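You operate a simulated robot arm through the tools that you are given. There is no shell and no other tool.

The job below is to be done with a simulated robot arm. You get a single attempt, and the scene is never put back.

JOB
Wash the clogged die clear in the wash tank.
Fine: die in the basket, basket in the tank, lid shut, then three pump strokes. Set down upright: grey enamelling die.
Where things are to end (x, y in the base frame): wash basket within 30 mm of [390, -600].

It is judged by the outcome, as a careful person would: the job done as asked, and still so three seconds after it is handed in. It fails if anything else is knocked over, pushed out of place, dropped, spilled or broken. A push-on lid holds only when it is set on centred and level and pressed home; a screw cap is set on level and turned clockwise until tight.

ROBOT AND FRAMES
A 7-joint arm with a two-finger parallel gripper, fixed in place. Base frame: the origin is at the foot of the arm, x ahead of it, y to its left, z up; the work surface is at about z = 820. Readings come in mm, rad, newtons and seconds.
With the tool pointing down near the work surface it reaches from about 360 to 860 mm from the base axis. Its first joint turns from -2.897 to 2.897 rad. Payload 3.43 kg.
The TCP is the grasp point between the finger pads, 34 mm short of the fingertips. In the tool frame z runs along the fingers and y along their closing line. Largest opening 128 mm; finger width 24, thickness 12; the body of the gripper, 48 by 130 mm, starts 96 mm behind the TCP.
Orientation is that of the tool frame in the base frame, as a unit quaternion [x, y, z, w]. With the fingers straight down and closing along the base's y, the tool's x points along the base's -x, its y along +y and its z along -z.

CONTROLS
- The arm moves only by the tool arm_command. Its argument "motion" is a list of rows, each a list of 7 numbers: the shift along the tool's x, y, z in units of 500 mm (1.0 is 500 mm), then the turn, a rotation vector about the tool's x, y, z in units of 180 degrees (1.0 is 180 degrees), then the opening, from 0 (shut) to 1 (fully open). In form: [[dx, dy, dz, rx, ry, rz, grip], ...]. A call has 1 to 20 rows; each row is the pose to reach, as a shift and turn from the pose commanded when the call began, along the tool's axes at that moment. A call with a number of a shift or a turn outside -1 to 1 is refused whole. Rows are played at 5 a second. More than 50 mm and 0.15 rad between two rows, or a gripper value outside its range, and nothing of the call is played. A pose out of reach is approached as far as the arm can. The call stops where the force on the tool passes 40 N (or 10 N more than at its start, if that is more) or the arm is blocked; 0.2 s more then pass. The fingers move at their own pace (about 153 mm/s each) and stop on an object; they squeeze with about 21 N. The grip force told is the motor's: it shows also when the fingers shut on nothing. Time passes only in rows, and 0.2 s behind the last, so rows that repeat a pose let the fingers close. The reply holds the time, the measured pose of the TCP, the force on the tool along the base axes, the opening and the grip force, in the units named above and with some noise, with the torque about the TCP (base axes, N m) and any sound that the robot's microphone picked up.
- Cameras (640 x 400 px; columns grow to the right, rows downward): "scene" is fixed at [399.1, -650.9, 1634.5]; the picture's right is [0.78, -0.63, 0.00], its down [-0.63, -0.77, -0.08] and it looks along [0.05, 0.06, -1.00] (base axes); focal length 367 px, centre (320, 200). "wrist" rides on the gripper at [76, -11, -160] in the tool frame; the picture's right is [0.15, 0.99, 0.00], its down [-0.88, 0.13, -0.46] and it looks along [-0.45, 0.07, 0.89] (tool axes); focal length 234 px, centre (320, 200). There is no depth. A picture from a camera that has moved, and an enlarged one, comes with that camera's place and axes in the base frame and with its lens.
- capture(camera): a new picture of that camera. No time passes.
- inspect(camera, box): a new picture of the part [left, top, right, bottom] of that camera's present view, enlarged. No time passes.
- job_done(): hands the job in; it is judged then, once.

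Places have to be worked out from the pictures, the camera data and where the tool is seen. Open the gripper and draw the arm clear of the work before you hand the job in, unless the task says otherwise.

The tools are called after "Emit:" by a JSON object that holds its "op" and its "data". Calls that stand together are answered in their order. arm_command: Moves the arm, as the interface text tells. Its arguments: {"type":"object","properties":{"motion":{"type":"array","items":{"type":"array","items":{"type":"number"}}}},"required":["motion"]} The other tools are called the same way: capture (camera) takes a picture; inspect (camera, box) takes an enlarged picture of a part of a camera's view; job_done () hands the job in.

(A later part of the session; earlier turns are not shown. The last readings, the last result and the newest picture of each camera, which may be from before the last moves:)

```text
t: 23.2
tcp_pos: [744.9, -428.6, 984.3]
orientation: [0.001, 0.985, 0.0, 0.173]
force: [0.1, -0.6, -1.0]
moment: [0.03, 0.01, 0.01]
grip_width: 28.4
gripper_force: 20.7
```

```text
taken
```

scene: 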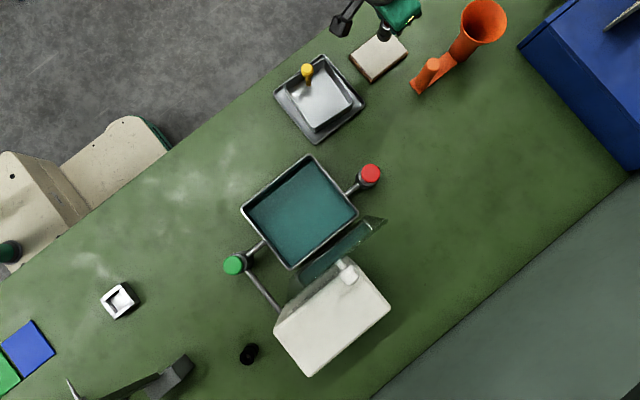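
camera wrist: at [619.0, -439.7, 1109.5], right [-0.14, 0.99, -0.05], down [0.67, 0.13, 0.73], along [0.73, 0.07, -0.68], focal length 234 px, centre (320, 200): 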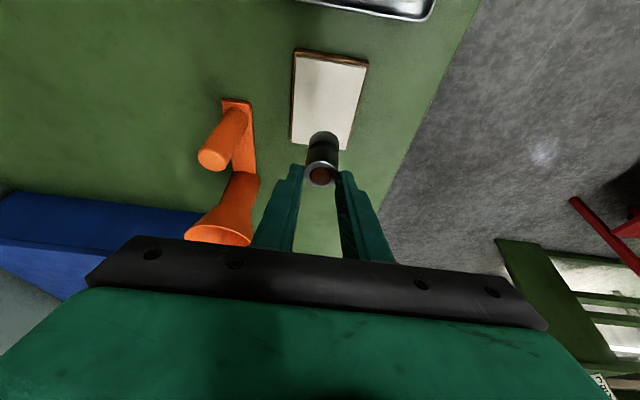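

The die came up with the gripper; I'll check how it sits between the fingers.

Emit:
{"op": "inspect", "data": {"camera": "wrist", "box": [250, 100, 390, 220]}}

Emit:
{"op": "inspect", "data": {"camera": "scene", "box": [340, 0, 430, 80]}}

```text
3.33 times, centred on (320, 160) of wrist
camera zoom: at [619.0, -439.7, 1109.5], right [-0.14, 0.99, -0.05], down [0.67, 0.13, 0.73], along [0.73, 0.07, -0.68], focal length 781 px, centre (320, 333)
```

zoom: 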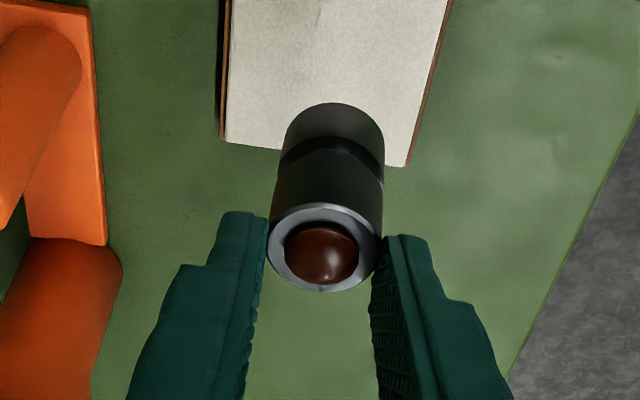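

```text
5.00 times, centred on (385, 40) of scene
camera zoom: at [399.1, -650.9, 1634.5], right [0.78, -0.63, 0.0], down [-0.63, -0.77, -0.08], along [0.05, 0.06, -1.0], focal length 1835 px, centre (-5, 1000)
```

zoom: 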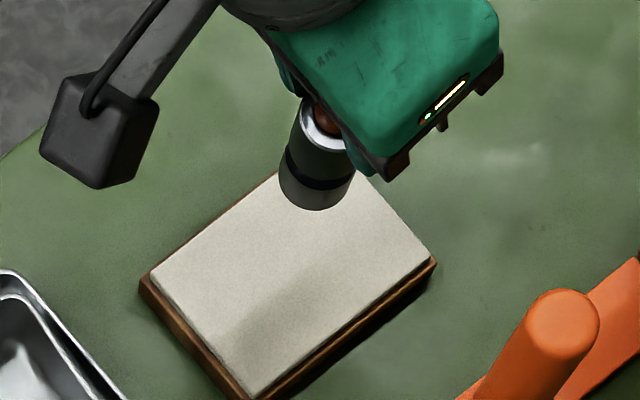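

The die has slid about 30 mm down in the grip and is now held only near its top by the fingertips — not safe to carry. I'll lower it straight back onto the board at once, so I can take a deeper, better grip.

Emit:
{"op": "arm_command", "data": {"motion": [[0.0205, 0, 0.0564, 0, 0, 0, 0.1], [0.0349, 0, 0.0958, 0, 0, 0, 0.1], [0.041, 0, 0.1128, 0, 0, 0, 0.1]]}}

Emit:
{"op": "inspect", "data": {"camera": "wrist", "box": [220, 70, 420, 230]}}

Emit:
{"op": "inspect", "data": {"camera": "scene", "box": [340, 0, 430, 80]}}

```text
t: 24.0
tcp_pos: [744.5, -429.1, 923.3]
orientation: [0.0, 0.985, 0.0, 0.173]
force: [0.3, -0.4, -0.4]
moment: [0.01, -0.01, -0.02]
grip_width: 28.4
gripper_force: 21.4
```

```text
2.50 times, centred on (320, 150) of wrist
camera zoom: at [618.3, -440.7, 1048.9], right [-0.14, 0.99, -0.05], down [0.67, 0.13, 0.73], along [0.73, 0.07, -0.68], focal length 585 px, centre (320, 325)
```

zoom: 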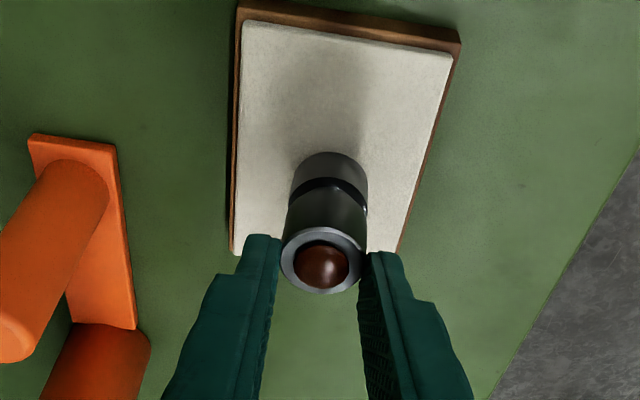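

```text
5.00 times, centred on (385, 40) of scene
camera zoom: at [399.1, -650.9, 1634.5], right [0.78, -0.63, 0.0], down [-0.63, -0.77, -0.08], along [0.05, 0.06, -1.0], focal length 1835 px, centre (-5, 1000)
```

zoom: 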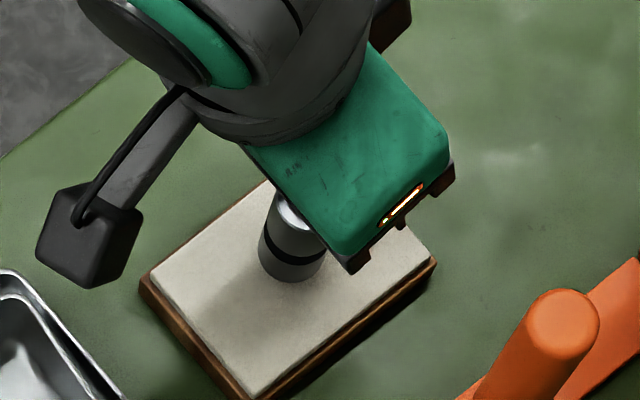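

The die has stayed upright and its base is back at about board height (z≈845). I'll lower the last few mm, open the fingers gently, and look.

Emit:
{"op": "arm_command", "data": {"motion": [[0.0014, 0, 0.0038, 0, 0, 0, 0.1], [0.0027, 0, 0.0075, 0, 0, 0, 0.1], [0.0027, 0, 0.0075, 0, 0, 0, 0.1], [0.0027, 0, 0.0075, 0, 0, 0, 0.27], [0.0027, 0, 0.0075, 0, 0, 0, 0.4], [0.0027, 0, 0.0075, 0, 0, 0, 0.5], [0.0027, 0, 0.0075, 0, 0, 0, 0.5]]}}

Emit:
{"op": "inspect", "data": {"camera": "wrist", "box": [220, 70, 420, 230]}}

Emit:
{"op": "inspect", "data": {"camera": "scene", "box": [340, 0, 430, 80]}}

```text
t: 25.6
tcp_pos: [743.1, -429.3, 920.5]
orientation: [0.001, 0.985, 0.0, 0.174]
force: [-0.8, 0.0, -0.2]
moment: [-0.03, 0.03, 0.01]
grip_width: 63.9
gripper_force: 0.0
```

```text
2.50 times, centred on (320, 150) of wrist
camera zoom: at [618.0, -440.8, 1045.5], right [-0.14, 0.99, -0.05], down [0.67, 0.13, 0.73], along [0.73, 0.07, -0.68], focal length 585 px, centre (320, 325)
```

zoom: 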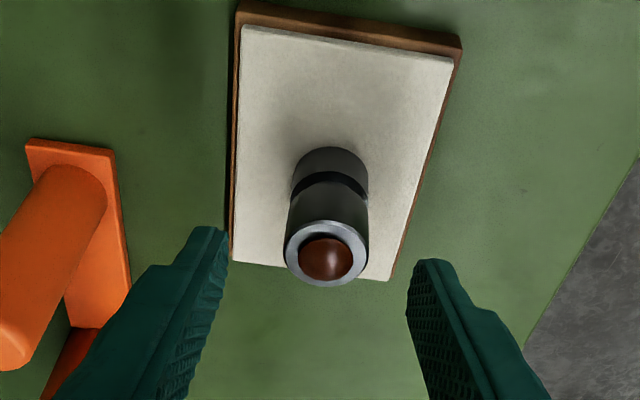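

```text
5.00 times, centred on (385, 40) of scene
camera zoom: at [399.1, -650.9, 1634.5], right [0.78, -0.63, 0.0], down [-0.63, -0.77, -0.08], along [0.05, 0.06, -1.0], focal length 1835 px, centre (-5, 1000)
```

zoom: 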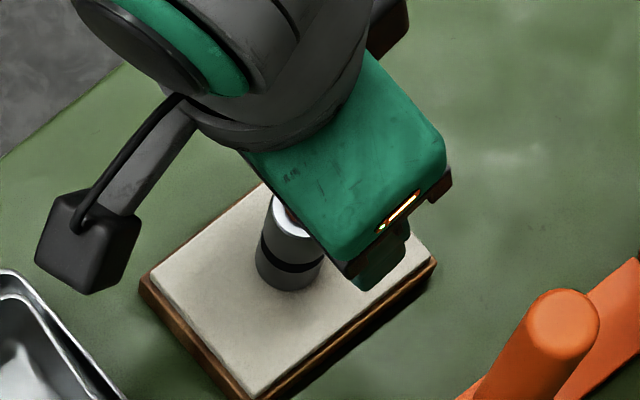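

The die is back on the board, upright, at about [747, −428]. I'll re-grip it as deep as the board allows and then lift only about 10 mm, slowly, holding to see whether it slips.

Emit:
{"op": "arm_command", "data": {"motion": [[0.0074, 0.0004, 0.0175, 0, 0, 0, 0.5], [0.0147, 0.0007, 0.035, 0, 0, 0, 0.5], [0.022, 0.001, 0.0525, 0, 0, 0, 0.5], [0.0294, 0.0014, 0.07, 0, 0, 0, 0.5], [0.0294, 0.0014, 0.07, 0, 0, 0, 0.5], [0.0294, 0.0014, 0.07, 0, 0, 0, 0.35], [0.0294, 0.0014, 0.07, 0, 0, 0, 0.25], [0.0294, 0.0014, 0.07, 0, 0, 0, 0.0], [0.0294, 0.0014, 0.07, 0, 0, 0, 0.0], [0.0294, 0.0014, 0.07, 0, 0, 0, 0.0], [0.0294, 0.0014, 0.07, 0, 0, 0, 0.0]]}}

Emit:
{"op": "inspect", "data": {"camera": "wrist", "box": [220, 70, 420, 230]}}

```text
t: 28.0
tcp_pos: [743.2, -429.1, 882.8]
orientation: [-0.001, 0.985, -0.001, 0.174]
force: [-0.6, -0.1, -0.1]
moment: [0.02, 0.02, 0.0]
grip_width: 28.8
gripper_force: 20.9
```

```text
2.50 times, centred on (320, 150) of wrist
camera zoom: at [616.4, -439.7, 1007.2], right [-0.14, 0.99, -0.05], down [0.67, 0.13, 0.73], along [0.73, 0.07, -0.68], focal length 585 px, centre (320, 325)
```

zoom: 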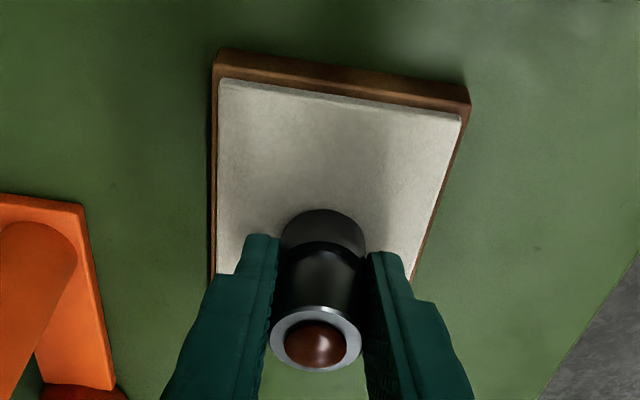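

Gripped again at 28.8 mm with 20.9 N. Now a slow 10 mm lift with a short hold to test for slip.

Emit:
{"op": "arm_command", "data": {"motion": [[-0.0014, 0, -0.0038, 0, 0, 0, 0], [-0.0027, 0, -0.0075, 0, 0, 0, 0], [-0.0041, 0, -0.0113, 0, 0, 0, 0], [-0.0055, 0, -0.015, 0, 0, 0, 0], [-0.0068, 0, -0.0188, 0, 0, 0, 0], [-0.0068, 0, -0.0188, 0, 0, 0, 0], [-0.0068, 0, -0.0188, 0, 0, 0, 0]]}}

Emit:
{"op": "inspect", "data": {"camera": "wrist", "box": [220, 70, 420, 230]}}

```text
t: 29.6
tcp_pos: [741.7, -427.3, 891.5]
orientation: [0.0, 0.985, 0.0, 0.174]
force: [0.1, -0.4, -1.7]
moment: [0.01, 0.01, 0.01]
grip_width: 29.0
gripper_force: 20.6
```

```text
2.50 times, centred on (320, 150) of wrist
camera zoom: at [616.1, -439.7, 1016.9], right [-0.14, 0.99, -0.05], down [0.67, 0.13, 0.73], along [0.73, 0.07, -0.68], focal length 585 px, centre (320, 325)
```

zoom: 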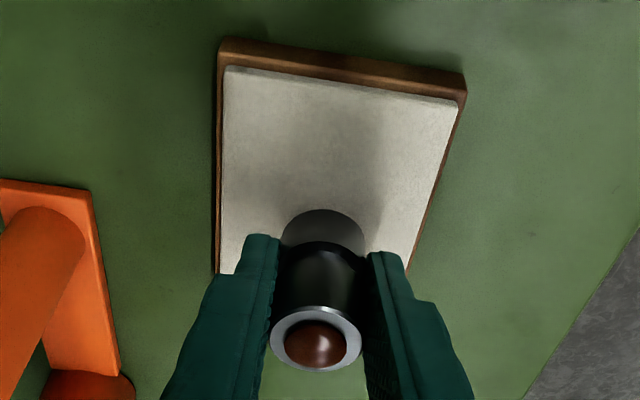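

No slip this time, and the reading shows the die's weight (about 1.5 N). I keep lifting slowly, 5 mm per row.

Emit:
{"op": "arm_command", "data": {"motion": [[-0.002, 0, -0.0056, 0, 0, 0, 0], [-0.0048, 0, -0.0132, 0, 0, 0, 0], [-0.0082, 0, -0.0226, 0, 0, 0, 0], [-0.0116, 0, -0.032, 0, 0, 0, 0], [-0.015, 0, -0.0414, 0, 0, 0, 0], [-0.0185, 0, -0.0508, 0, 0, 0, 0], [-0.0219, 0, -0.0602, 0, 0, 0, 0], [-0.0253, 0, -0.0696, 0, 0, 0, 0], [-0.028, 0, -0.077, 0, 0, 0, 0], [-0.0287, 0, -0.079, 0, 0, 0, 0]]}}

Emit:
{"op": "inspect", "data": {"camera": "wrist", "box": [220, 70, 420, 230]}}

```text
t: 31.8
tcp_pos: [742.8, -429.4, 934.2]
orientation: [0.0, 0.985, -0.002, 0.174]
force: [-0.1, -0.2, 0.0]
moment: [0.01, -0.02, -0.03]
grip_width: 28.5
gripper_force: 21.3
```

```text
2.50 times, centred on (320, 150) of wrist
camera zoom: at [616.2, -439.8, 1059.6], right [-0.14, 0.99, -0.05], down [0.67, 0.13, 0.73], along [0.73, 0.07, -0.68], focal length 585 px, centre (320, 325)
```

zoom: 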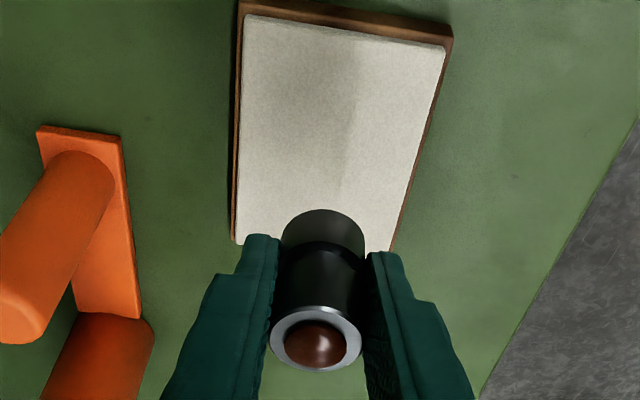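

Still no slip at z=934; the die's base is at about z≈893. I carry it slowly over to above the basket, aiming to put the die near [578, −434], clear of the handle.

Emit:
{"op": "arm_command", "data": {"motion": [[0.0046, -0.0002, -0.0021, 0, 0, 0, 0], [0.0139, -0.0005, -0.0062, 0, 0, 0, 0], [0.0278, -0.0009, -0.0124, 0, 0, 0, 0], [0.0448, -0.0015, -0.02, 0, 0, 0, 0], [0.0633, -0.0021, -0.0283, 0, 0, 0, 0], [0.0819, -0.0027, -0.0366, 0, 0, 0, 0], [0.1004, -0.0033, -0.0449, 0, 0, 0, 0], [0.119, -0.0039, -0.0531, 0, 0, 0, 0], [0.1375, -0.0045, -0.0614, 0, 0, 0, 0], [0.156, -0.0052, -0.0697, 0, 0, 0, 0], [0.1746, -0.0058, -0.078, 0, 0, 0, 0], [0.1931, -0.0064, -0.0863, 0, 0, 0, 0], [0.2117, -0.007, -0.0945, 0, 0, 0, 0], [0.2302, -0.0076, -0.1028, 0, 0, 0, 0], [0.2472, -0.0082, -0.1104, 0, 0, 0, 0], [0.2627, -0.0087, -0.1173, 0, 0, 0, 0], [0.2781, -0.0092, -0.1242, 0, 0, 0, 0], [0.292, -0.0096, -0.1304, 0, 0, 0, 0], [0.3028, -0.01, -0.1352, 0, 0, 0, 0], [0.309, -0.0102, -0.138, 0, 0, 0, 0]]}}

Emit:
{"op": "capture", "data": {"camera": "wrist"}}

Emit:
{"op": "inspect", "data": {"camera": "wrist", "box": [200, 20, 420, 220]}}

Emit:
{"op": "inspect", "data": {"camera": "scene", "box": [260, 30, 380, 150]}}

```text
t: 36.0
tcp_pos: [572.9, -433.3, 946.5]
orientation: [0.0, 0.985, -0.001, 0.173]
force: [0.2, -0.1, -0.9]
moment: [0.0, -0.01, 0.0]
grip_width: 28.7
gripper_force: 21.3
```

```text
taken
camera wrist: at [447.7, -444.3, 1071.2], right [-0.14, 0.99, -0.05], down [0.67, 0.13, 0.73], along [0.73, 0.07, -0.68], focal length 234 px, centre (320, 200)
```

wrist: 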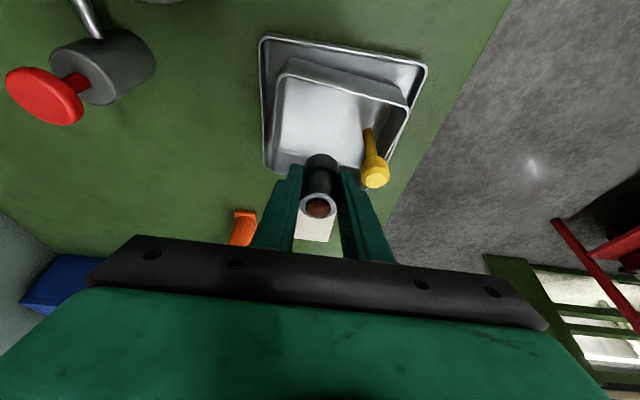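

```text
2.00 times, centred on (310, 120) of wrist
camera zoom: at [447.7, -444.3, 1071.2], right [-0.14, 0.99, -0.05], down [0.67, 0.13, 0.73], along [0.73, 0.07, -0.68], focal length 468 px, centre (340, 360)
```

zoom: 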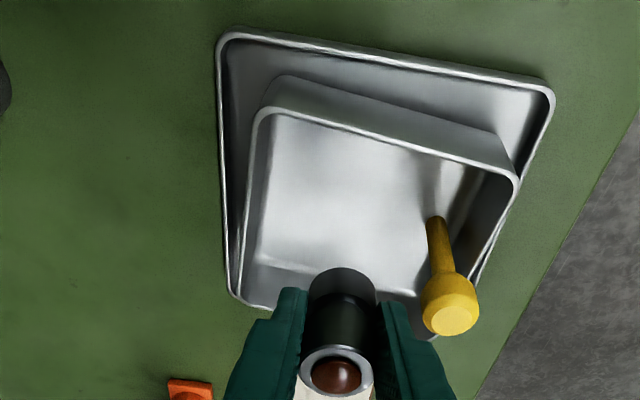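

```text
3.33 times, centred on (320, 90) of scene
camera zoom: at [399.1, -650.9, 1634.5], right [0.78, -0.63, 0.0], down [-0.63, -0.77, -0.08], along [0.05, 0.06, -1.0], focal length 1223 px, centre (320, 567)
```

zoom: 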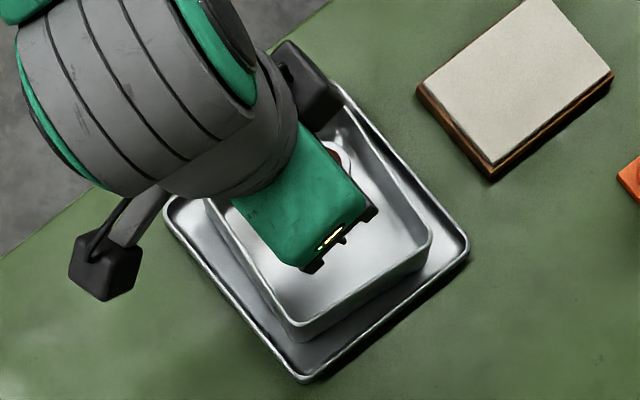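

The die is over the basket and hasn't slipped; the handle stands at about [581, −382] and its knob reaches z≈912. I shift 3.5 mm towards −y for clearance from the handle and lower slowly to about 12 mm above the expected floor.

Emit:
{"op": "arm_command", "data": {"motion": [[0.0014, -0.001, 0.0038, 0, 0, 0, 0], [0.0041, -0.003, 0.0113, 0, 0, 0, 0], [0.0082, -0.005, 0.0226, 0, 0, 0, 0], [0.013, -0.007, 0.0357, 0, 0, 0, 0], [0.0178, -0.007, 0.0489, 0, 0, 0, 0], [0.0226, -0.007, 0.062, 0, 0, 0, 0], [0.0274, -0.007, 0.0752, 0, 0, 0, 0], [0.0321, -0.007, 0.0883, 0, 0, 0, 0], [0.0369, -0.007, 0.1015, 0, 0, 0, 0], [0.041, -0.007, 0.1128, 0, 0, 0, 0], [0.0438, -0.007, 0.1203, 0, 0, 0, 0], [0.0458, -0.007, 0.1259, 0, 0, 0, 0]]}}

Emit:
{"op": "inspect", "data": {"camera": "wrist", "box": [200, 20, 420, 220]}}

Emit:
{"op": "inspect", "data": {"camera": "scene", "box": [260, 30, 380, 150]}}

```text
t: 38.6
tcp_pos: [575.2, -438.0, 877.7]
orientation: [0.0, 0.985, -0.001, 0.173]
force: [-0.3, 0.0, -0.4]
moment: [-0.01, 0.03, -0.01]
grip_width: 28.7
gripper_force: 20.7
```

```text
2.00 times, centred on (310, 120) of wrist
camera zoom: at [447.6, -448.4, 1003.4], right [-0.14, 0.99, -0.05], down [0.67, 0.13, 0.73], along [0.73, 0.07, -0.68], focal length 468 px, centre (340, 360)
```

zoom: 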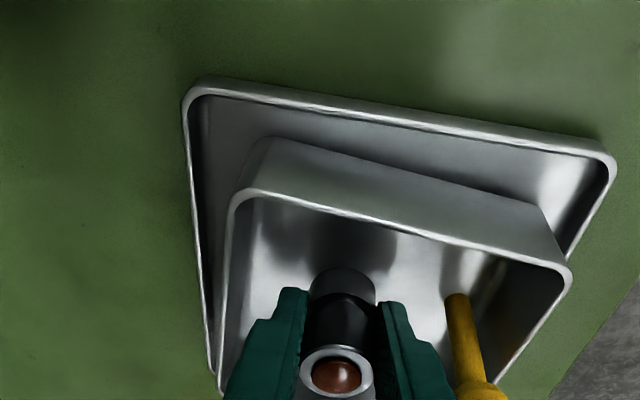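

```text
3.33 times, centred on (320, 90) of scene
camera zoom: at [399.1, -650.9, 1634.5], right [0.78, -0.63, 0.0], down [-0.63, -0.77, -0.08], along [0.05, 0.06, -1.0], focal length 1223 px, centre (320, 567)
```

zoom: 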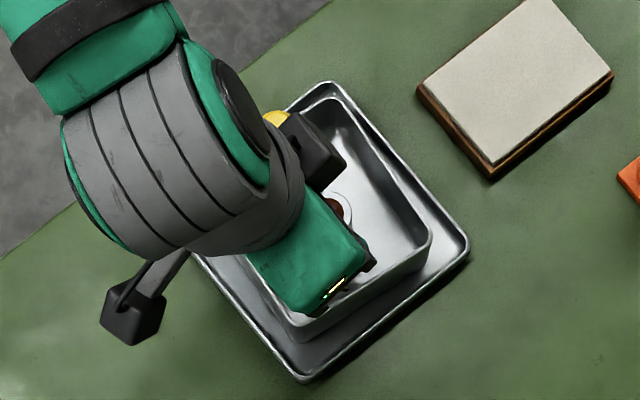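

The fingers and die are well inside the basket, clear of its walls and handle. I continue down in small steps towards the floor.

Emit:
{"op": "arm_command", "data": {"motion": [[0.001, 0, 0.0028, 0, 0, 0, 0], [0.0021, 0, 0.0056, 0, 0, 0, 0], [0.0031, 0, 0.0085, 0, 0, 0, 0], [0.0041, 0, 0.0113, 0, 0, 0, 0], [0.0051, 0, 0.0141, 0, 0, 0, 0], [0.0062, 0, 0.0169, 0, 0, 0, 0]]}}

Emit:
{"op": "inspect", "data": {"camera": "wrist", "box": [250, 120, 390, 220]}}

```text
t: 40.0
tcp_pos: [573.9, -435.9, 871.3]
orientation: [0.0, 0.985, 0.001, 0.173]
force: [0.7, -0.2, -1.2]
moment: [0.0, 0.03, -0.01]
grip_width: 29.3
gripper_force: 20.9
```

```text
4.00 times, centred on (320, 170) of wrist
camera zoom: at [447.3, -448.2, 995.3], right [-0.14, 0.99, -0.05], down [0.67, 0.13, 0.73], along [0.73, 0.07, -0.68], focal length 937 px, centre (320, 320)
```

zoom: 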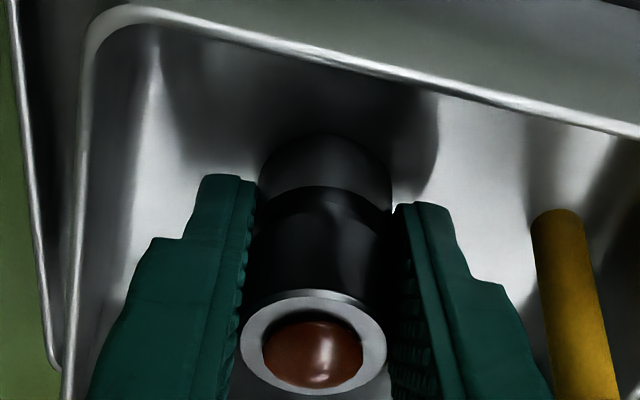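

Still hanging freely (force about −1.2 N). I continue in 1 mm steps.

Emit:
{"op": "arm_command", "data": {"motion": [[0.0007, 0, 0.0019, 0, 0, 0, 0], [0.0014, 0, 0.0038, 0, 0, 0, 0], [0.0021, 0, 0.0056, 0, 0, 0, 0], [0.0027, 0, 0.0075, 0, 0, 0, 0]]}}

Emit:
{"op": "inspect", "data": {"camera": "wrist", "box": [250, 120, 390, 220]}}

```text
t: 41.0
tcp_pos: [572.7, -438.3, 866.2]
orientation: [0.0, 0.985, -0.001, 0.174]
force: [2.0, 0.2, 14.1]
moment: [0.03, -0.14, 0.0]
grip_width: 29.1
gripper_force: 21.4
```

```text
4.00 times, centred on (320, 170) of wrist
camera zoom: at [447.3, -448.4, 991.2], right [-0.14, 0.99, -0.05], down [0.67, 0.13, 0.73], along [0.73, 0.07, -0.68], focal length 937 px, centre (320, 320)
```

zoom: 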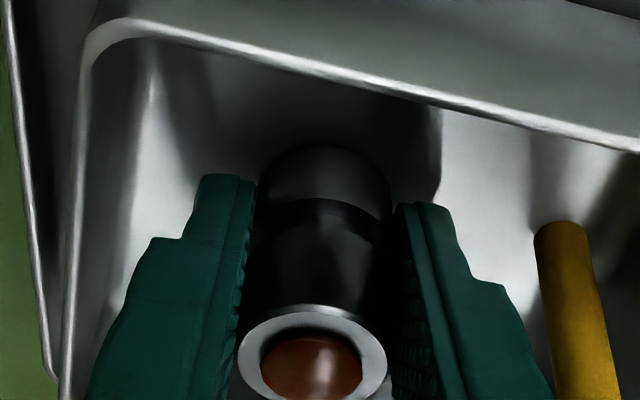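

Contact: +14 N, so the die is standing on the basket floor. I ease back 1 mm and open the fingers a little to about 40 mm.

Emit:
{"op": "arm_command", "data": {"motion": [[-0.0007, 0, -0.0019, 0, 0, 0, 0], [-0.0007, 0, -0.0019, 0, 0, 0, 0.24], [-0.0007, 0, -0.0019, 0, 0, 0, 0.28], [-0.0007, 0, -0.0019, 0, 0, 0, 0.31], [-0.0007, 0, -0.0019, 0, 0, 0, 0.31]]}}

Emit:
{"op": "inspect", "data": {"camera": "wrist", "box": [250, 120, 390, 220]}}

```text
t: 42.2
tcp_pos: [573.4, -437.5, 867.1]
orientation: [0.0, 0.985, 0.0, 0.174]
force: [0.4, 0.6, -0.9]
moment: [0.02, -0.01, 0.0]
grip_width: 39.6
gripper_force: 0.1
```

```text
4.00 times, centred on (320, 170) of wrist
camera zoom: at [447.1, -448.0, 991.3], right [-0.14, 0.99, -0.05], down [0.67, 0.13, 0.73], along [0.73, 0.07, -0.68], focal length 937 px, centre (320, 320)
```

zoom: 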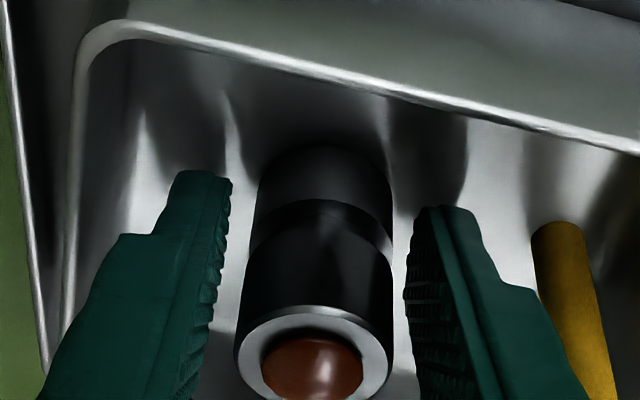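

Released, and the die stands on its own. I retract along the tool axis, slowly at first.

Emit:
{"op": "arm_command", "data": {"motion": [[0, 0, -0.01, 0, 0, 0, 0.31], [0, 0, -0.03, 0, 0, 0, 0.31], [0, 0, -0.06, 0, 0, 0, 0.31], [0, 0, -0.1, 0, 0, 0, 0.31], [0, 0, -0.15, 0, 0, 0, 0.31], [0, 0, -0.22, 0, 0, 0, 0.31], [0, 0, -0.29, 0, 0, 0, 0.31], [0, 0, -0.36, 0, 0, 0, 0.31]]}}

Emit:
{"op": "capture", "data": {"camera": "wrist"}}

Emit:
{"op": "inspect", "data": {"camera": "scene", "box": [260, 30, 380, 150]}}

```text
t: 44.0
tcp_pos: [510.5, -434.6, 1038.4]
orientation: [0.0, 0.985, 0.001, 0.174]
force: [-0.1, 0.5, 0.8]
moment: [0.0, 0.01, 0.01]
grip_width: 39.6
gripper_force: 0.1
```

```text
taken
camera wrist: at [385.1, -446.6, 1163.7], right [-0.14, 0.99, -0.05], down [0.67, 0.13, 0.73], along [0.73, 0.07, -0.68], focal length 234 px, centre (320, 200)
```

wrist: 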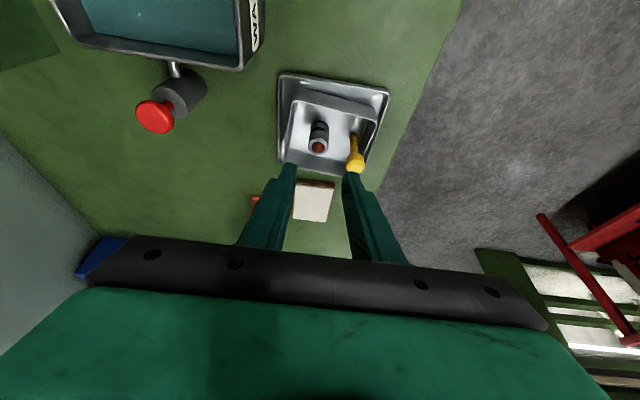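

```text
3.33 times, centred on (320, 90) of scene
camera zoom: at [399.1, -650.9, 1634.5], right [0.78, -0.63, 0.0], down [-0.63, -0.77, -0.08], along [0.05, 0.06, -1.0], focal length 1223 px, centre (320, 567)
```

zoom: 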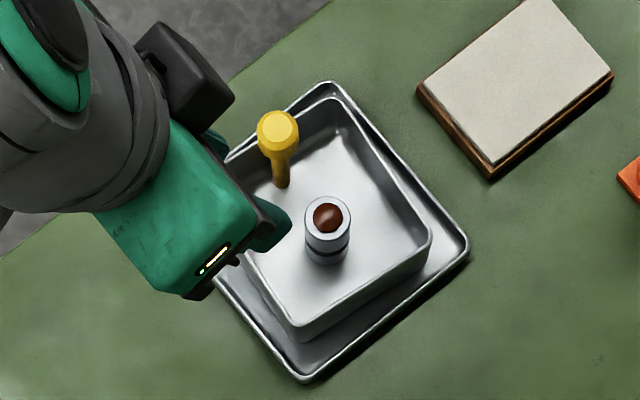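

The die stands upright near the middle of the basket. Next is the basket: I'll level the tool, move above it, and turn the wrist so the fingers close across the basket's x-width.

Emit:
{"op": "arm_command", "data": {"motion": [[-0.049, 0.0071, 0.0025, 0, 0.037, 0, 0.6], [-0.098, 0.0141, 0.005, 0, 0.074, 0, 0.8], [-0.1472, 0.0212, 0.0076, 0, 0.111, 0, 1]]}}

Emit:
{"op": "arm_command", "data": {"motion": [[0, 0, 0, 0, 0, 0.045, 1], [0, 0, 0, 0, 0, 0.09, 1], [0, 0, 0, 0, 0, 0.135, 1], [0, 0, 0, 0, 0, 0.18, 1], [0, 0, 0, 0, 0, 0.225, 1], [0, 0, 0, 0, 0, 0.27, 1], [0, 0, 0, 0, 0, 0.315, 1], [0, 0, 0, 0, 0, 0.36, 1], [0, 0, 0, 0, 0, 0.405, 1], [0, 0, 0, 0, 0, 0.45, 1], [0, 0, 0, 0, 0, 0.495, 1], [0, 0, 0, 0, 0, 0.525, 1]]}}

Emit:
{"op": "capture", "data": {"camera": "wrist"}}

```text
t: 44.8
tcp_pos: [583.8, -427.3, 1057.0]
orientation: [0.002, 1.0, -0.001, -0.001]
force: [0.7, -0.1, -0.1]
moment: [-0.01, -0.02, -0.01]
grip_width: 128.2
gripper_force: 0.0
```

```text
t: 47.4
tcp_pos: [581.6, -426.1, 1058.3]
orientation: [0.594, 0.805, 0.0, 0.0]
force: [-0.2, -0.7, 0.1]
moment: [0.01, 0.0, -0.01]
grip_width: 127.9
gripper_force: 0.0
out of reach, approached as far as the arm can: row 10, 11, 12
```

```text
taken
camera wrist: at [549.0, -357.0, 1217.9], right [0.9, 0.43, 0.0], down [0.38, -0.8, 0.46], along [0.2, -0.41, -0.89], focal length 234 px, centre (320, 200)
```

wrist: 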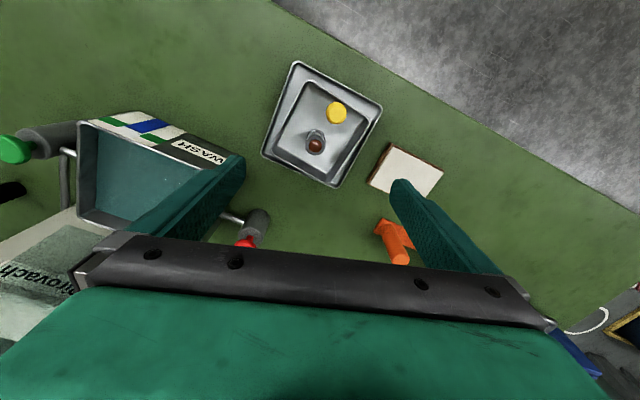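

The wrist can't turn far enough that way (limit φ≈73° here), so I'll use the opposite turn (fingers closing along x with the camera on the −y side). First I'll measure the basket's exact angle and rim from this nearly overhead view.

Emit:
{"op": "inspect", "data": {"camera": "wrist", "box": [255, 50, 395, 195]}}

Emit:
{"op": "inspect", "data": {"camera": "scene", "box": [260, 40, 380, 150]}}

```text
2.76 times, centred on (325, 122) of wrist
camera zoom: at [549.0, -357.0, 1217.9], right [0.9, 0.43, 0.0], down [0.38, -0.8, 0.46], along [0.2, -0.41, -0.89], focal length 646 px, centre (306, 414)
```

zoom: 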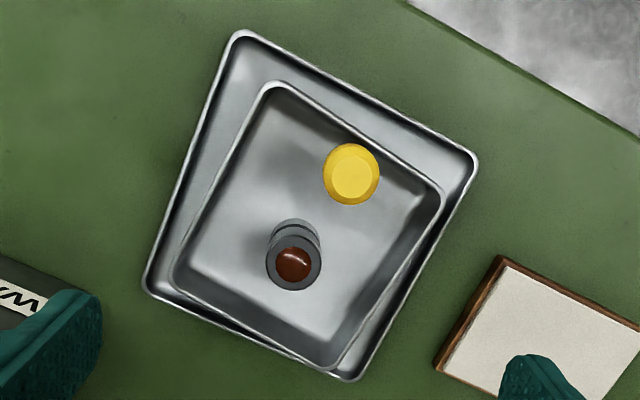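

```text
3.64 times, centred on (320, 95) of scene
camera zoom: at [399.1, -650.9, 1634.5], right [0.78, -0.63, 0.0], down [-0.63, -0.77, -0.08], along [0.05, 0.06, -1.0], focal length 1334 px, centre (320, 582)
```

zoom: 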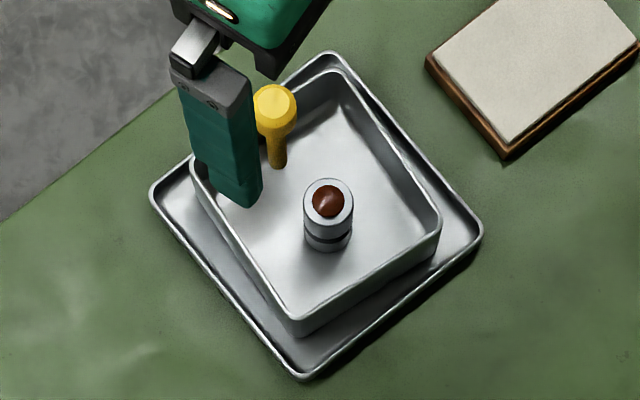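

The basket rim measures about 108 × 118 mm, centred near [580.5, −425], turned about −4°. I turn the wrist the other way, to φ≈−86°, in place at this height.

Emit:
{"op": "arm_command", "data": {"motion": [[0, 0, 0, 0, 0, -0.0441, 1], [0, 0, 0, 0, 0, -0.0883, 1], [0, 0, 0, 0, 0, -0.1324, 1], [0, 0, 0, 0, 0, -0.1766, 1], [0, 0, 0, 0, 0, -0.2207, 1], [0, 0, 0, 0, 0, -0.2648, 1], [0, 0, 0, 0, 0, -0.309, 1], [0, 0, 0, 0, 0, -0.3531, 1], [0, 0, 0, 0, 0, -0.3973, 1], [0, 0, 0, 0, 0, -0.4414, 1], [0, 0, 0, 0, 0, -0.4855, 1], [0, 0, 0, 0, 0, -0.5297, 1], [0, 0, 0, 0, 0, -0.5738, 1], [0, 0, 0, 0, 0, -0.618, 1], [0, 0, 0, 0, 0, -0.6621, 1], [0, 0, 0, 0, 0, -0.7062, 1], [0, 0, 0, 0, 0, -0.7504, 1], [0, 0, 0, 0, 0, -0.7945, 1], [0, 0, 0, 0, 0, -0.8387, 1], [0, 0, 0, 0, 0, -0.8828, 1]]}}

Emit:
{"op": "capture", "data": {"camera": "wrist"}}

```text
t: 51.6
tcp_pos: [582.0, -426.7, 1058.2]
orientation: [-0.683, 0.731, -0.001, -0.001]
force: [-0.2, -0.2, -0.4]
moment: [0.01, 0.01, 0.03]
grip_width: 128.1
gripper_force: 0.1
```

```text
taken
camera wrist: at [588.2, -502.9, 1218.1], right [-1.0, -0.08, 0.0], down [-0.07, 0.89, 0.45], along [-0.04, 0.45, -0.89], focal length 234 px, centre (320, 200)
```

wrist: 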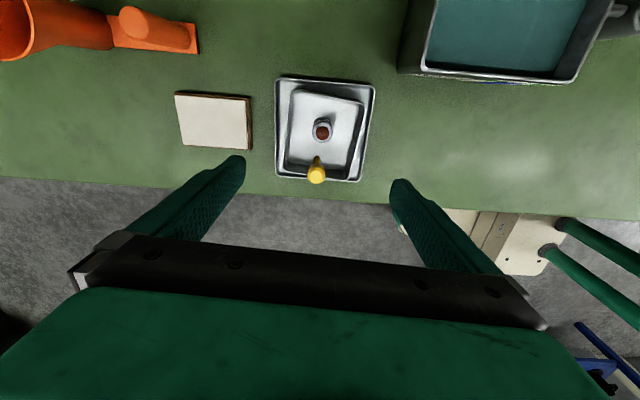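

Reached φ≈−86°. I'll enlarge the basket here for alignment before descending.

Emit:
{"op": "inspect", "data": {"camera": "wrist", "box": [255, 65, 395, 195]}}

```text
3.08 times, centred on (325, 130) of wrist
camera zoom: at [588.2, -502.9, 1218.1], right [-1.0, -0.08, 0.0], down [-0.07, 0.89, 0.45], along [-0.04, 0.45, -0.89], focal length 720 px, centre (305, 415)
```

zoom: 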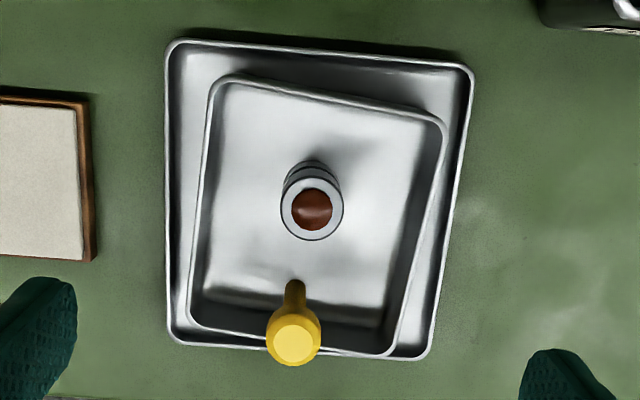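

Aligned within a degree, with the basket centre at about [580, −425]. I descend with fingers fully open to TCP z≈920 and check clearances.

Emit:
{"op": "arm_command", "data": {"motion": [[-0.0008, 0.0012, 0.06, 0, 0, 0, 1], [-0.0016, 0.0024, 0.13, 0, 0, 0, 1], [-0.0024, 0.0036, 0.2, 0, 0, 0, 1], [-0.0031, 0.0048, 0.25, 0, 0, 0, 1], [-0.0031, 0.0048, 0.2764, 0, 0, 0, 1], [-0.0031, 0.0048, 0.2764, 0, 0, 0, 1]]}}

Emit:
{"op": "capture", "data": {"camera": "wrist"}}

Emit:
{"op": "inspect", "data": {"camera": "scene", "box": [250, 20, 390, 160]}}

```text
t: 53.0
tcp_pos: [581.1, -425.5, 917.3]
orientation: [-0.682, 0.731, -0.001, 0.001]
force: [-0.5, -0.1, 0.1]
moment: [0.01, -0.02, -0.01]
grip_width: 128.1
gripper_force: 0.0
```

```text
taken
camera wrist: at [585.9, -501.8, 1079.3], right [-1.0, -0.08, 0.0], down [-0.07, 0.89, 0.46], along [-0.03, 0.45, -0.89], focal length 234 px, centre (320, 200)
```

wrist: 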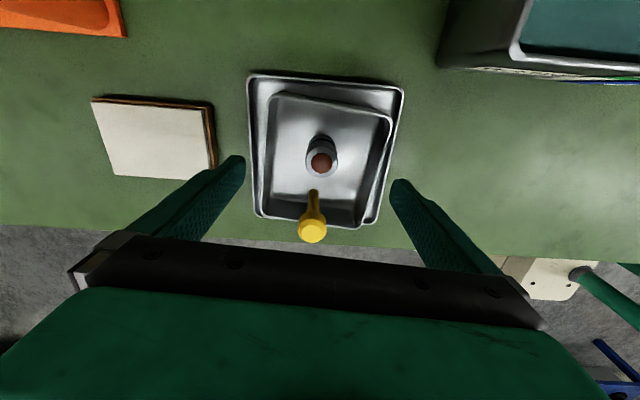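

```text
2.86 times, centred on (320, 90) of scene
camera zoom: at [399.1, -650.9, 1634.5], right [0.78, -0.63, 0.0], down [-0.63, -0.77, -0.08], along [0.05, 0.06, -1.0], focal length 1048 px, centre (320, 514)
```

zoom: 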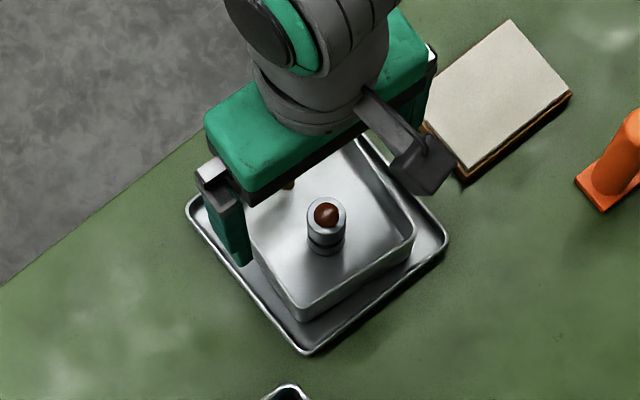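

Aligned: the tool centre is at about [580.1, −425.2, 919]. I descend 42 mm in small steps so the fingertips stop just above the tray rim, outside the basket walls.

Emit:
{"op": "arm_command", "data": {"motion": [[0, 0, 0.02, 0, 0, 0, 1], [0, 0, 0.04, 0, 0, 0, 1], [0, 0, 0.055, 0, 0, 0, 1], [0, 0, 0.068, 0, 0, 0, 1], [0, 0, 0.077, 0, 0, 0, 1], [0, 0, 0.084, 0, 0, 0, 1], [0, 0, 0.084, 0, 0, 0, 1]]}}

Emit:
{"op": "capture", "data": {"camera": "wrist"}}

Emit:
{"op": "inspect", "data": {"camera": "wrist", "box": [210, 100, 440, 260]}}

Emit:
{"op": "inspect", "data": {"camera": "scene", "box": [250, 20, 390, 160]}}

```text
t: 54.6
tcp_pos: [580.3, -425.6, 878.5]
orientation: [-0.682, 0.731, 0.0, -0.001]
force: [0.0, -0.8, 0.2]
moment: [-0.01, 0.0, 0.02]
grip_width: 127.9
gripper_force: 0.0
```

```text
taken
camera wrist: at [586.0, -501.4, 1038.9], right [-1.0, -0.08, 0.0], down [-0.07, 0.89, 0.45], along [-0.04, 0.45, -0.89], focal length 234 px, centre (320, 200)
```

wrist: 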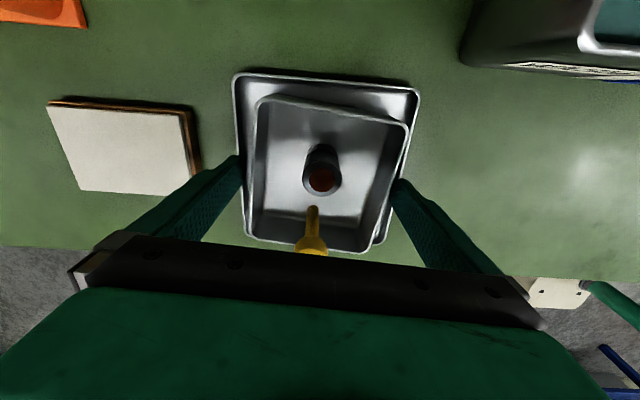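

```text
2.50 times, centred on (325, 180) of wrist
camera zoom: at [586.0, -501.4, 1038.9], right [-1.0, -0.08, 0.0], down [-0.07, 0.89, 0.45], along [-0.04, 0.45, -0.89], focal length 585 px, centre (308, 250)
```

zoom: 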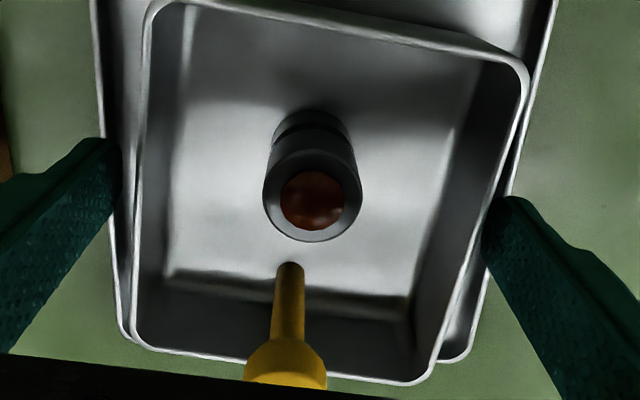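

```text
2.86 times, centred on (320, 90) of scene
camera zoom: at [399.1, -650.9, 1634.5], right [0.78, -0.63, 0.0], down [-0.63, -0.77, -0.08], along [0.05, 0.06, -1.0], focal length 1048 px, centre (320, 514)
```

zoom: 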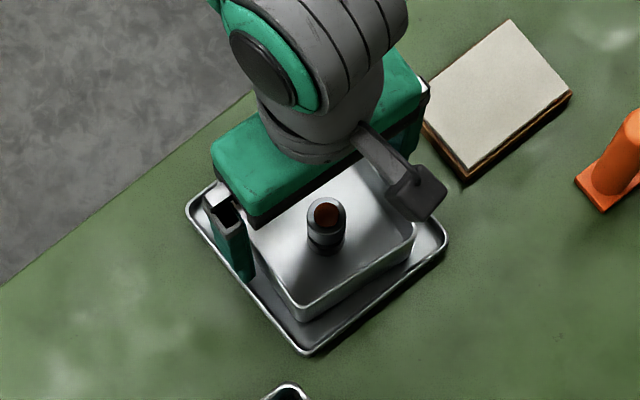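

The fingers straddle the basket walls with clearance. I close gradually onto the walls.

Emit:
{"op": "arm_command", "data": {"motion": [[0, 0, 0, 0, 0, 0, 0.96], [0, 0, 0, 0, 0, 0, 0.92], [0, 0, 0, 0, 0, 0, 0.89], [0, 0, 0, 0, 0, 0, 0.87], [0, 0, 0, 0, 0, 0, 0.85], [0, 0, 0, 0, 0, 0, 0.83], [0, 0, 0, 0, 0, 0, 0.8], [0, 0, 0, 0, 0, 0, 0.7], [0, 0, 0, 0, 0, 0, 0.5], [0, 0, 0, 0, 0, 0, 0.5]]}}

Emit:
{"op": "inspect", "data": {"camera": "wrist", "box": [210, 100, 440, 260]}}

Emit:
{"op": "inspect", "data": {"camera": "scene", "box": [250, 20, 390, 160]}}

```text
t: 56.8
tcp_pos: [580.6, -424.6, 879.0]
orientation: [-0.683, 0.731, 0.0, -0.001]
force: [-1.1, 0.5, 0.9]
moment: [0.03, 0.03, -0.04]
grip_width: 109.4
gripper_force: 20.8
```

```text
2.50 times, centred on (325, 180) of wrist
camera zoom: at [586.0, -501.3, 1039.0], right [-1.0, -0.08, 0.0], down [-0.07, 0.89, 0.45], along [-0.03, 0.45, -0.89], focal length 585 px, centre (308, 250)
```

zoom: 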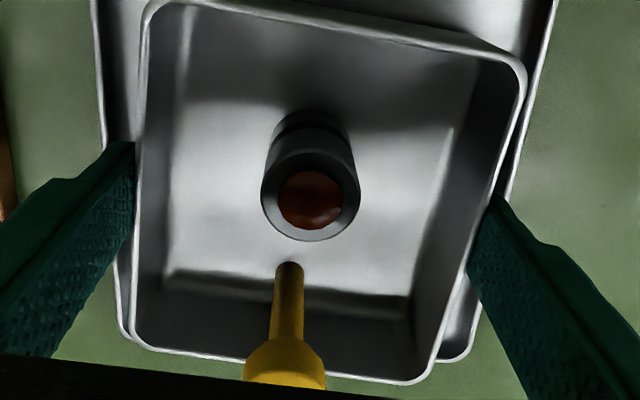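

```text
2.86 times, centred on (320, 90) of scene
camera zoom: at [399.1, -650.9, 1634.5], right [0.78, -0.63, 0.0], down [-0.63, -0.77, -0.08], along [0.05, 0.06, -1.0], focal length 1048 px, centre (320, 514)
```

zoom: 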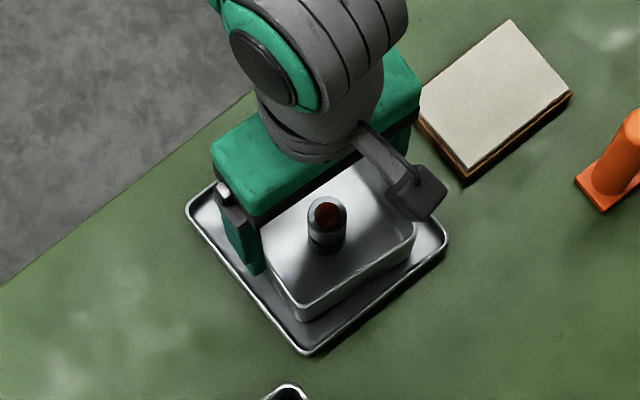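

Gripped at 109.4 mm with about 21 N. I do a very slow test lift of 8 mm and look for slip or tilt.

Emit:
{"op": "arm_command", "data": {"motion": [[0, 0, -0.001, 0, 0, 0, 0.5], [0, 0, -0.003, 0, 0, 0, 0.5], [0, 0, -0.006, 0, 0, 0, 0.5], [0, 0, -0.009, 0, 0, 0, 0.5], [0, 0, -0.012, 0, 0, 0, 0.5], [0, 0, -0.015, 0, 0, 0, 0.5], [0, 0, -0.016, 0, 0, 0, 0.5], [0, 0, -0.016, 0, 0, 0, 0.5]]}}

Emit:
{"op": "inspect", "data": {"camera": "wrist", "box": [210, 100, 440, 260]}}

Emit:
{"op": "inspect", "data": {"camera": "scene", "box": [250, 20, 390, 160]}}

```text
t: 58.6
tcp_pos: [580.1, -425.2, 885.8]
orientation: [-0.682, 0.731, 0.0, 0.0]
force: [0.8, 0.7, -1.6]
moment: [0.01, 0.0, -0.01]
grip_width: 109.6
gripper_force: 21.0
```

```text
2.50 times, centred on (325, 180) of wrist
camera zoom: at [585.8, -501.2, 1046.0], right [-1.0, -0.08, 0.0], down [-0.07, 0.89, 0.46], along [-0.03, 0.45, -0.89], focal length 585 px, centre (308, 250)
```

zoom: 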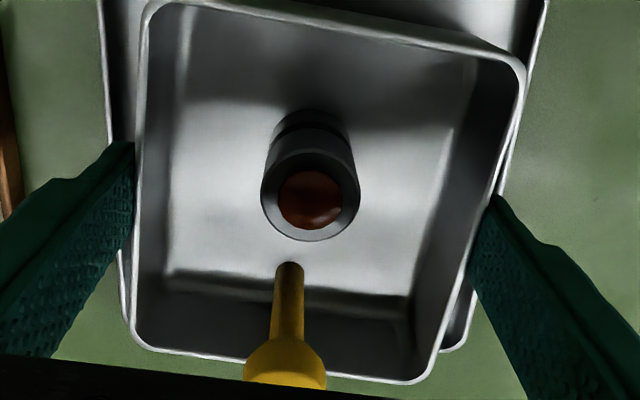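

```text
2.86 times, centred on (320, 90) of scene
camera zoom: at [399.1, -650.9, 1634.5], right [0.78, -0.63, 0.0], down [-0.63, -0.77, -0.08], along [0.05, 0.06, -1.0], focal length 1048 px, centre (320, 514)
```

zoom: 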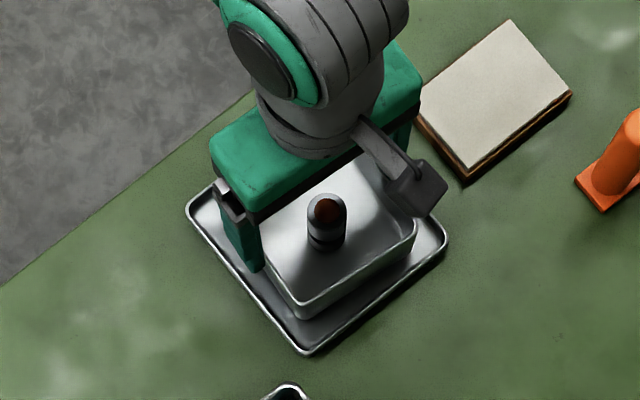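

The basket rises with the gripper, level and without slipping. I continue lifting slowly by another 118 mm so its bottom clears the tank rim.

Emit:
{"op": "arm_command", "data": {"motion": [[0, 0, -0.002, 0, 0, 0, 0.5], [0, 0, -0.007, 0, 0, 0, 0.5], [0, 0, -0.016, 0, 0, 0, 0.5], [0, 0, -0.028, 0, 0, 0, 0.5], [0, 0, -0.041, 0, 0, 0, 0.5], [0, 0, -0.054, 0, 0, 0, 0.5], [0, 0, -0.067, 0, 0, 0, 0.5], [0, 0, -0.08, 0, 0, 0, 0.5], [0, 0, -0.093, 0, 0, 0, 0.5], [0, 0, -0.106, 0, 0, 0, 0.5]]}}

Emit:
{"op": "inspect", "data": {"camera": "wrist", "box": [210, 100, 440, 260]}}

```text
t: 60.8
tcp_pos: [581.8, -425.2, 938.9]
orientation: [-0.682, 0.731, 0.0, -0.001]
force: [-0.6, -0.9, -0.7]
moment: [-0.01, -0.02, -0.01]
grip_width: 109.4
gripper_force: 21.0
```

```text
2.50 times, centred on (325, 180) of wrist
camera zoom: at [586.2, -500.9, 1099.0], right [-1.0, -0.08, 0.0], down [-0.07, 0.89, 0.45], along [-0.03, 0.45, -0.89], focal length 585 px, centre (308, 250)
```

zoom: 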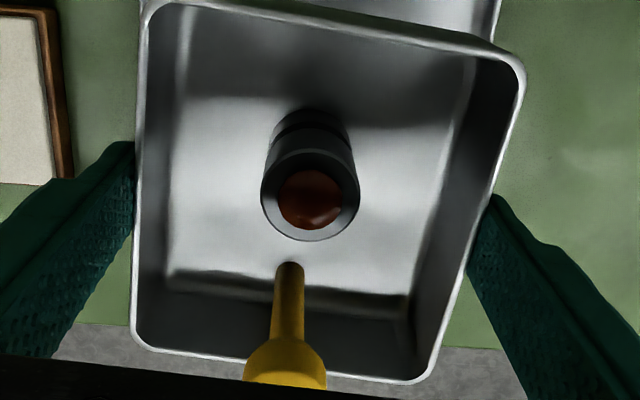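

Stable. Continuing the lift.

Emit:
{"op": "arm_command", "data": {"motion": [[0, 0, -0.003, 0, 0, 0, 0.5], [0, 0, -0.01, 0, 0, 0, 0.5], [0, 0, -0.022, 0, 0, 0, 0.5], [0, 0, -0.036, 0, 0, 0, 0.5], [0, 0, -0.05, 0, 0, 0, 0.5], [0, 0, -0.065, 0, 0, 0, 0.5], [0, 0, -0.08, 0, 0, 0, 0.5], [0, 0, -0.095, 0, 0, 0, 0.5], [0, 0, -0.11, 0, 0, 0, 0.5], [0, 0, -0.122, 0, 0, 0, 0.5], [0, 0, -0.13, 0, 0, 0, 0.5], [0, 0, -0.134, 0, 0, 0, 0.5]]}}

Emit:
{"op": "inspect", "data": {"camera": "wrist", "box": [210, 100, 440, 260]}}

Emit:
{"op": "capture", "data": {"camera": "scene"}}

```text
t: 63.4
tcp_pos: [581.1, -425.6, 1005.8]
orientation: [-0.682, 0.731, 0.001, 0.0]
force: [0.1, 0.3, -2.2]
moment: [-0.04, -0.03, -0.01]
grip_width: 109.8
gripper_force: 20.7
```

```text
2.50 times, centred on (325, 180) of wrist
camera zoom: at [586.1, -501.5, 1165.8], right [-1.0, -0.08, 0.0], down [-0.07, 0.89, 0.46], along [-0.04, 0.45, -0.89], focal length 585 px, centre (308, 250)
```

zoom: 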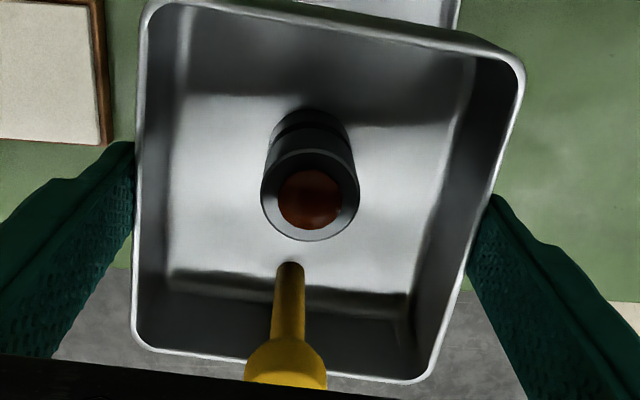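

```text
taken
```

scene: 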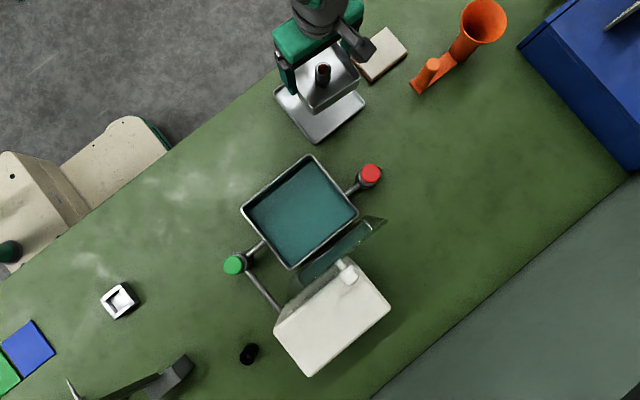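

The load is steady. I carry it slowly towards the tank, in two legs, starting with the first half of the way.

Emit:
{"op": "arm_command", "data": {"motion": [[0.0027, 0.0027, -0.0001, 0, 0, 0, 0.5], [0.0082, 0.008, -0.0004, 0, 0, 0, 0.5], [0.0164, 0.016, -0.0007, 0, 0, 0, 0.5], [0.0274, 0.0267, -0.0012, 0, 0, 0, 0.5], [0.0393, 0.0383, -0.0017, 0, 0, 0, 0.5], [0.0511, 0.0499, -0.0022, 0, 0, 0, 0.5], [0.063, 0.0615, -0.0028, 0, 0, 0, 0.5], [0.0749, 0.0731, -0.0033, 0, 0, 0, 0.5], [0.0867, 0.0847, -0.0038, 0, 0, 0, 0.5], [0.0986, 0.0963, -0.0043, 0, 0, 0, 0.5], [0.1105, 0.1079, -0.0048, 0, 0, 0, 0.5], [0.1223, 0.1195, -0.0054, 0, 0, 0, 0.5], [0.1342, 0.1311, -0.0059, 0, 0, 0, 0.5], [0.1461, 0.1426, -0.0064, 0, 0, 0, 0.5], [0.157, 0.1533, -0.0069, 0, 0, 0, 0.5], [0.168, 0.164, -0.0074, 0, 0, 0, 0.5], [0.1771, 0.173, -0.0078, 0, 0, 0, 0.5], [0.1826, 0.1783, -0.008, 0, 0, 0, 0.5]]}}

Emit:
{"op": "inspect", "data": {"camera": "wrist", "box": [210, 100, 440, 260]}}

Emit:
{"op": "capture", "data": {"camera": "scene"}}

```text
t: 67.2
tcp_pos: [484.2, -509.9, 1010.3]
orientation: [-0.682, 0.731, 0.0, 0.0]
force: [-0.1, -0.9, -0.8]
moment: [-0.03, 0.02, 0.0]
grip_width: 109.5
gripper_force: 21.1
```

```text
2.50 times, centred on (325, 180) of wrist
camera zoom: at [490.6, -586.4, 1170.3], right [-1.0, -0.08, 0.0], down [-0.07, 0.89, 0.46], along [-0.03, 0.45, -0.89], focal length 585 px, centre (308, 250)
```

zoom: 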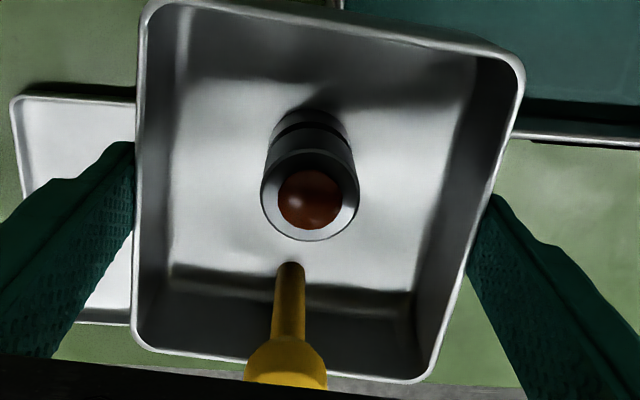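

```text
taken
```

scene: 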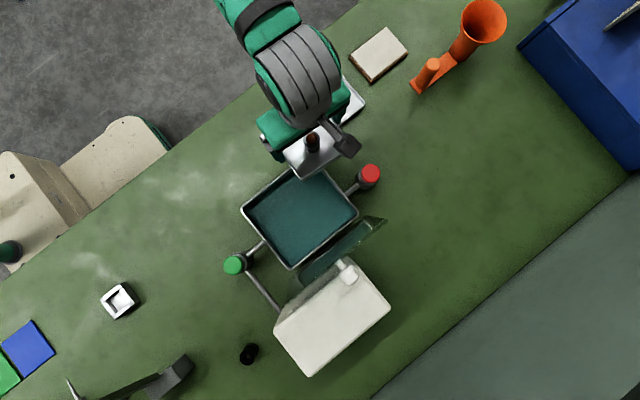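

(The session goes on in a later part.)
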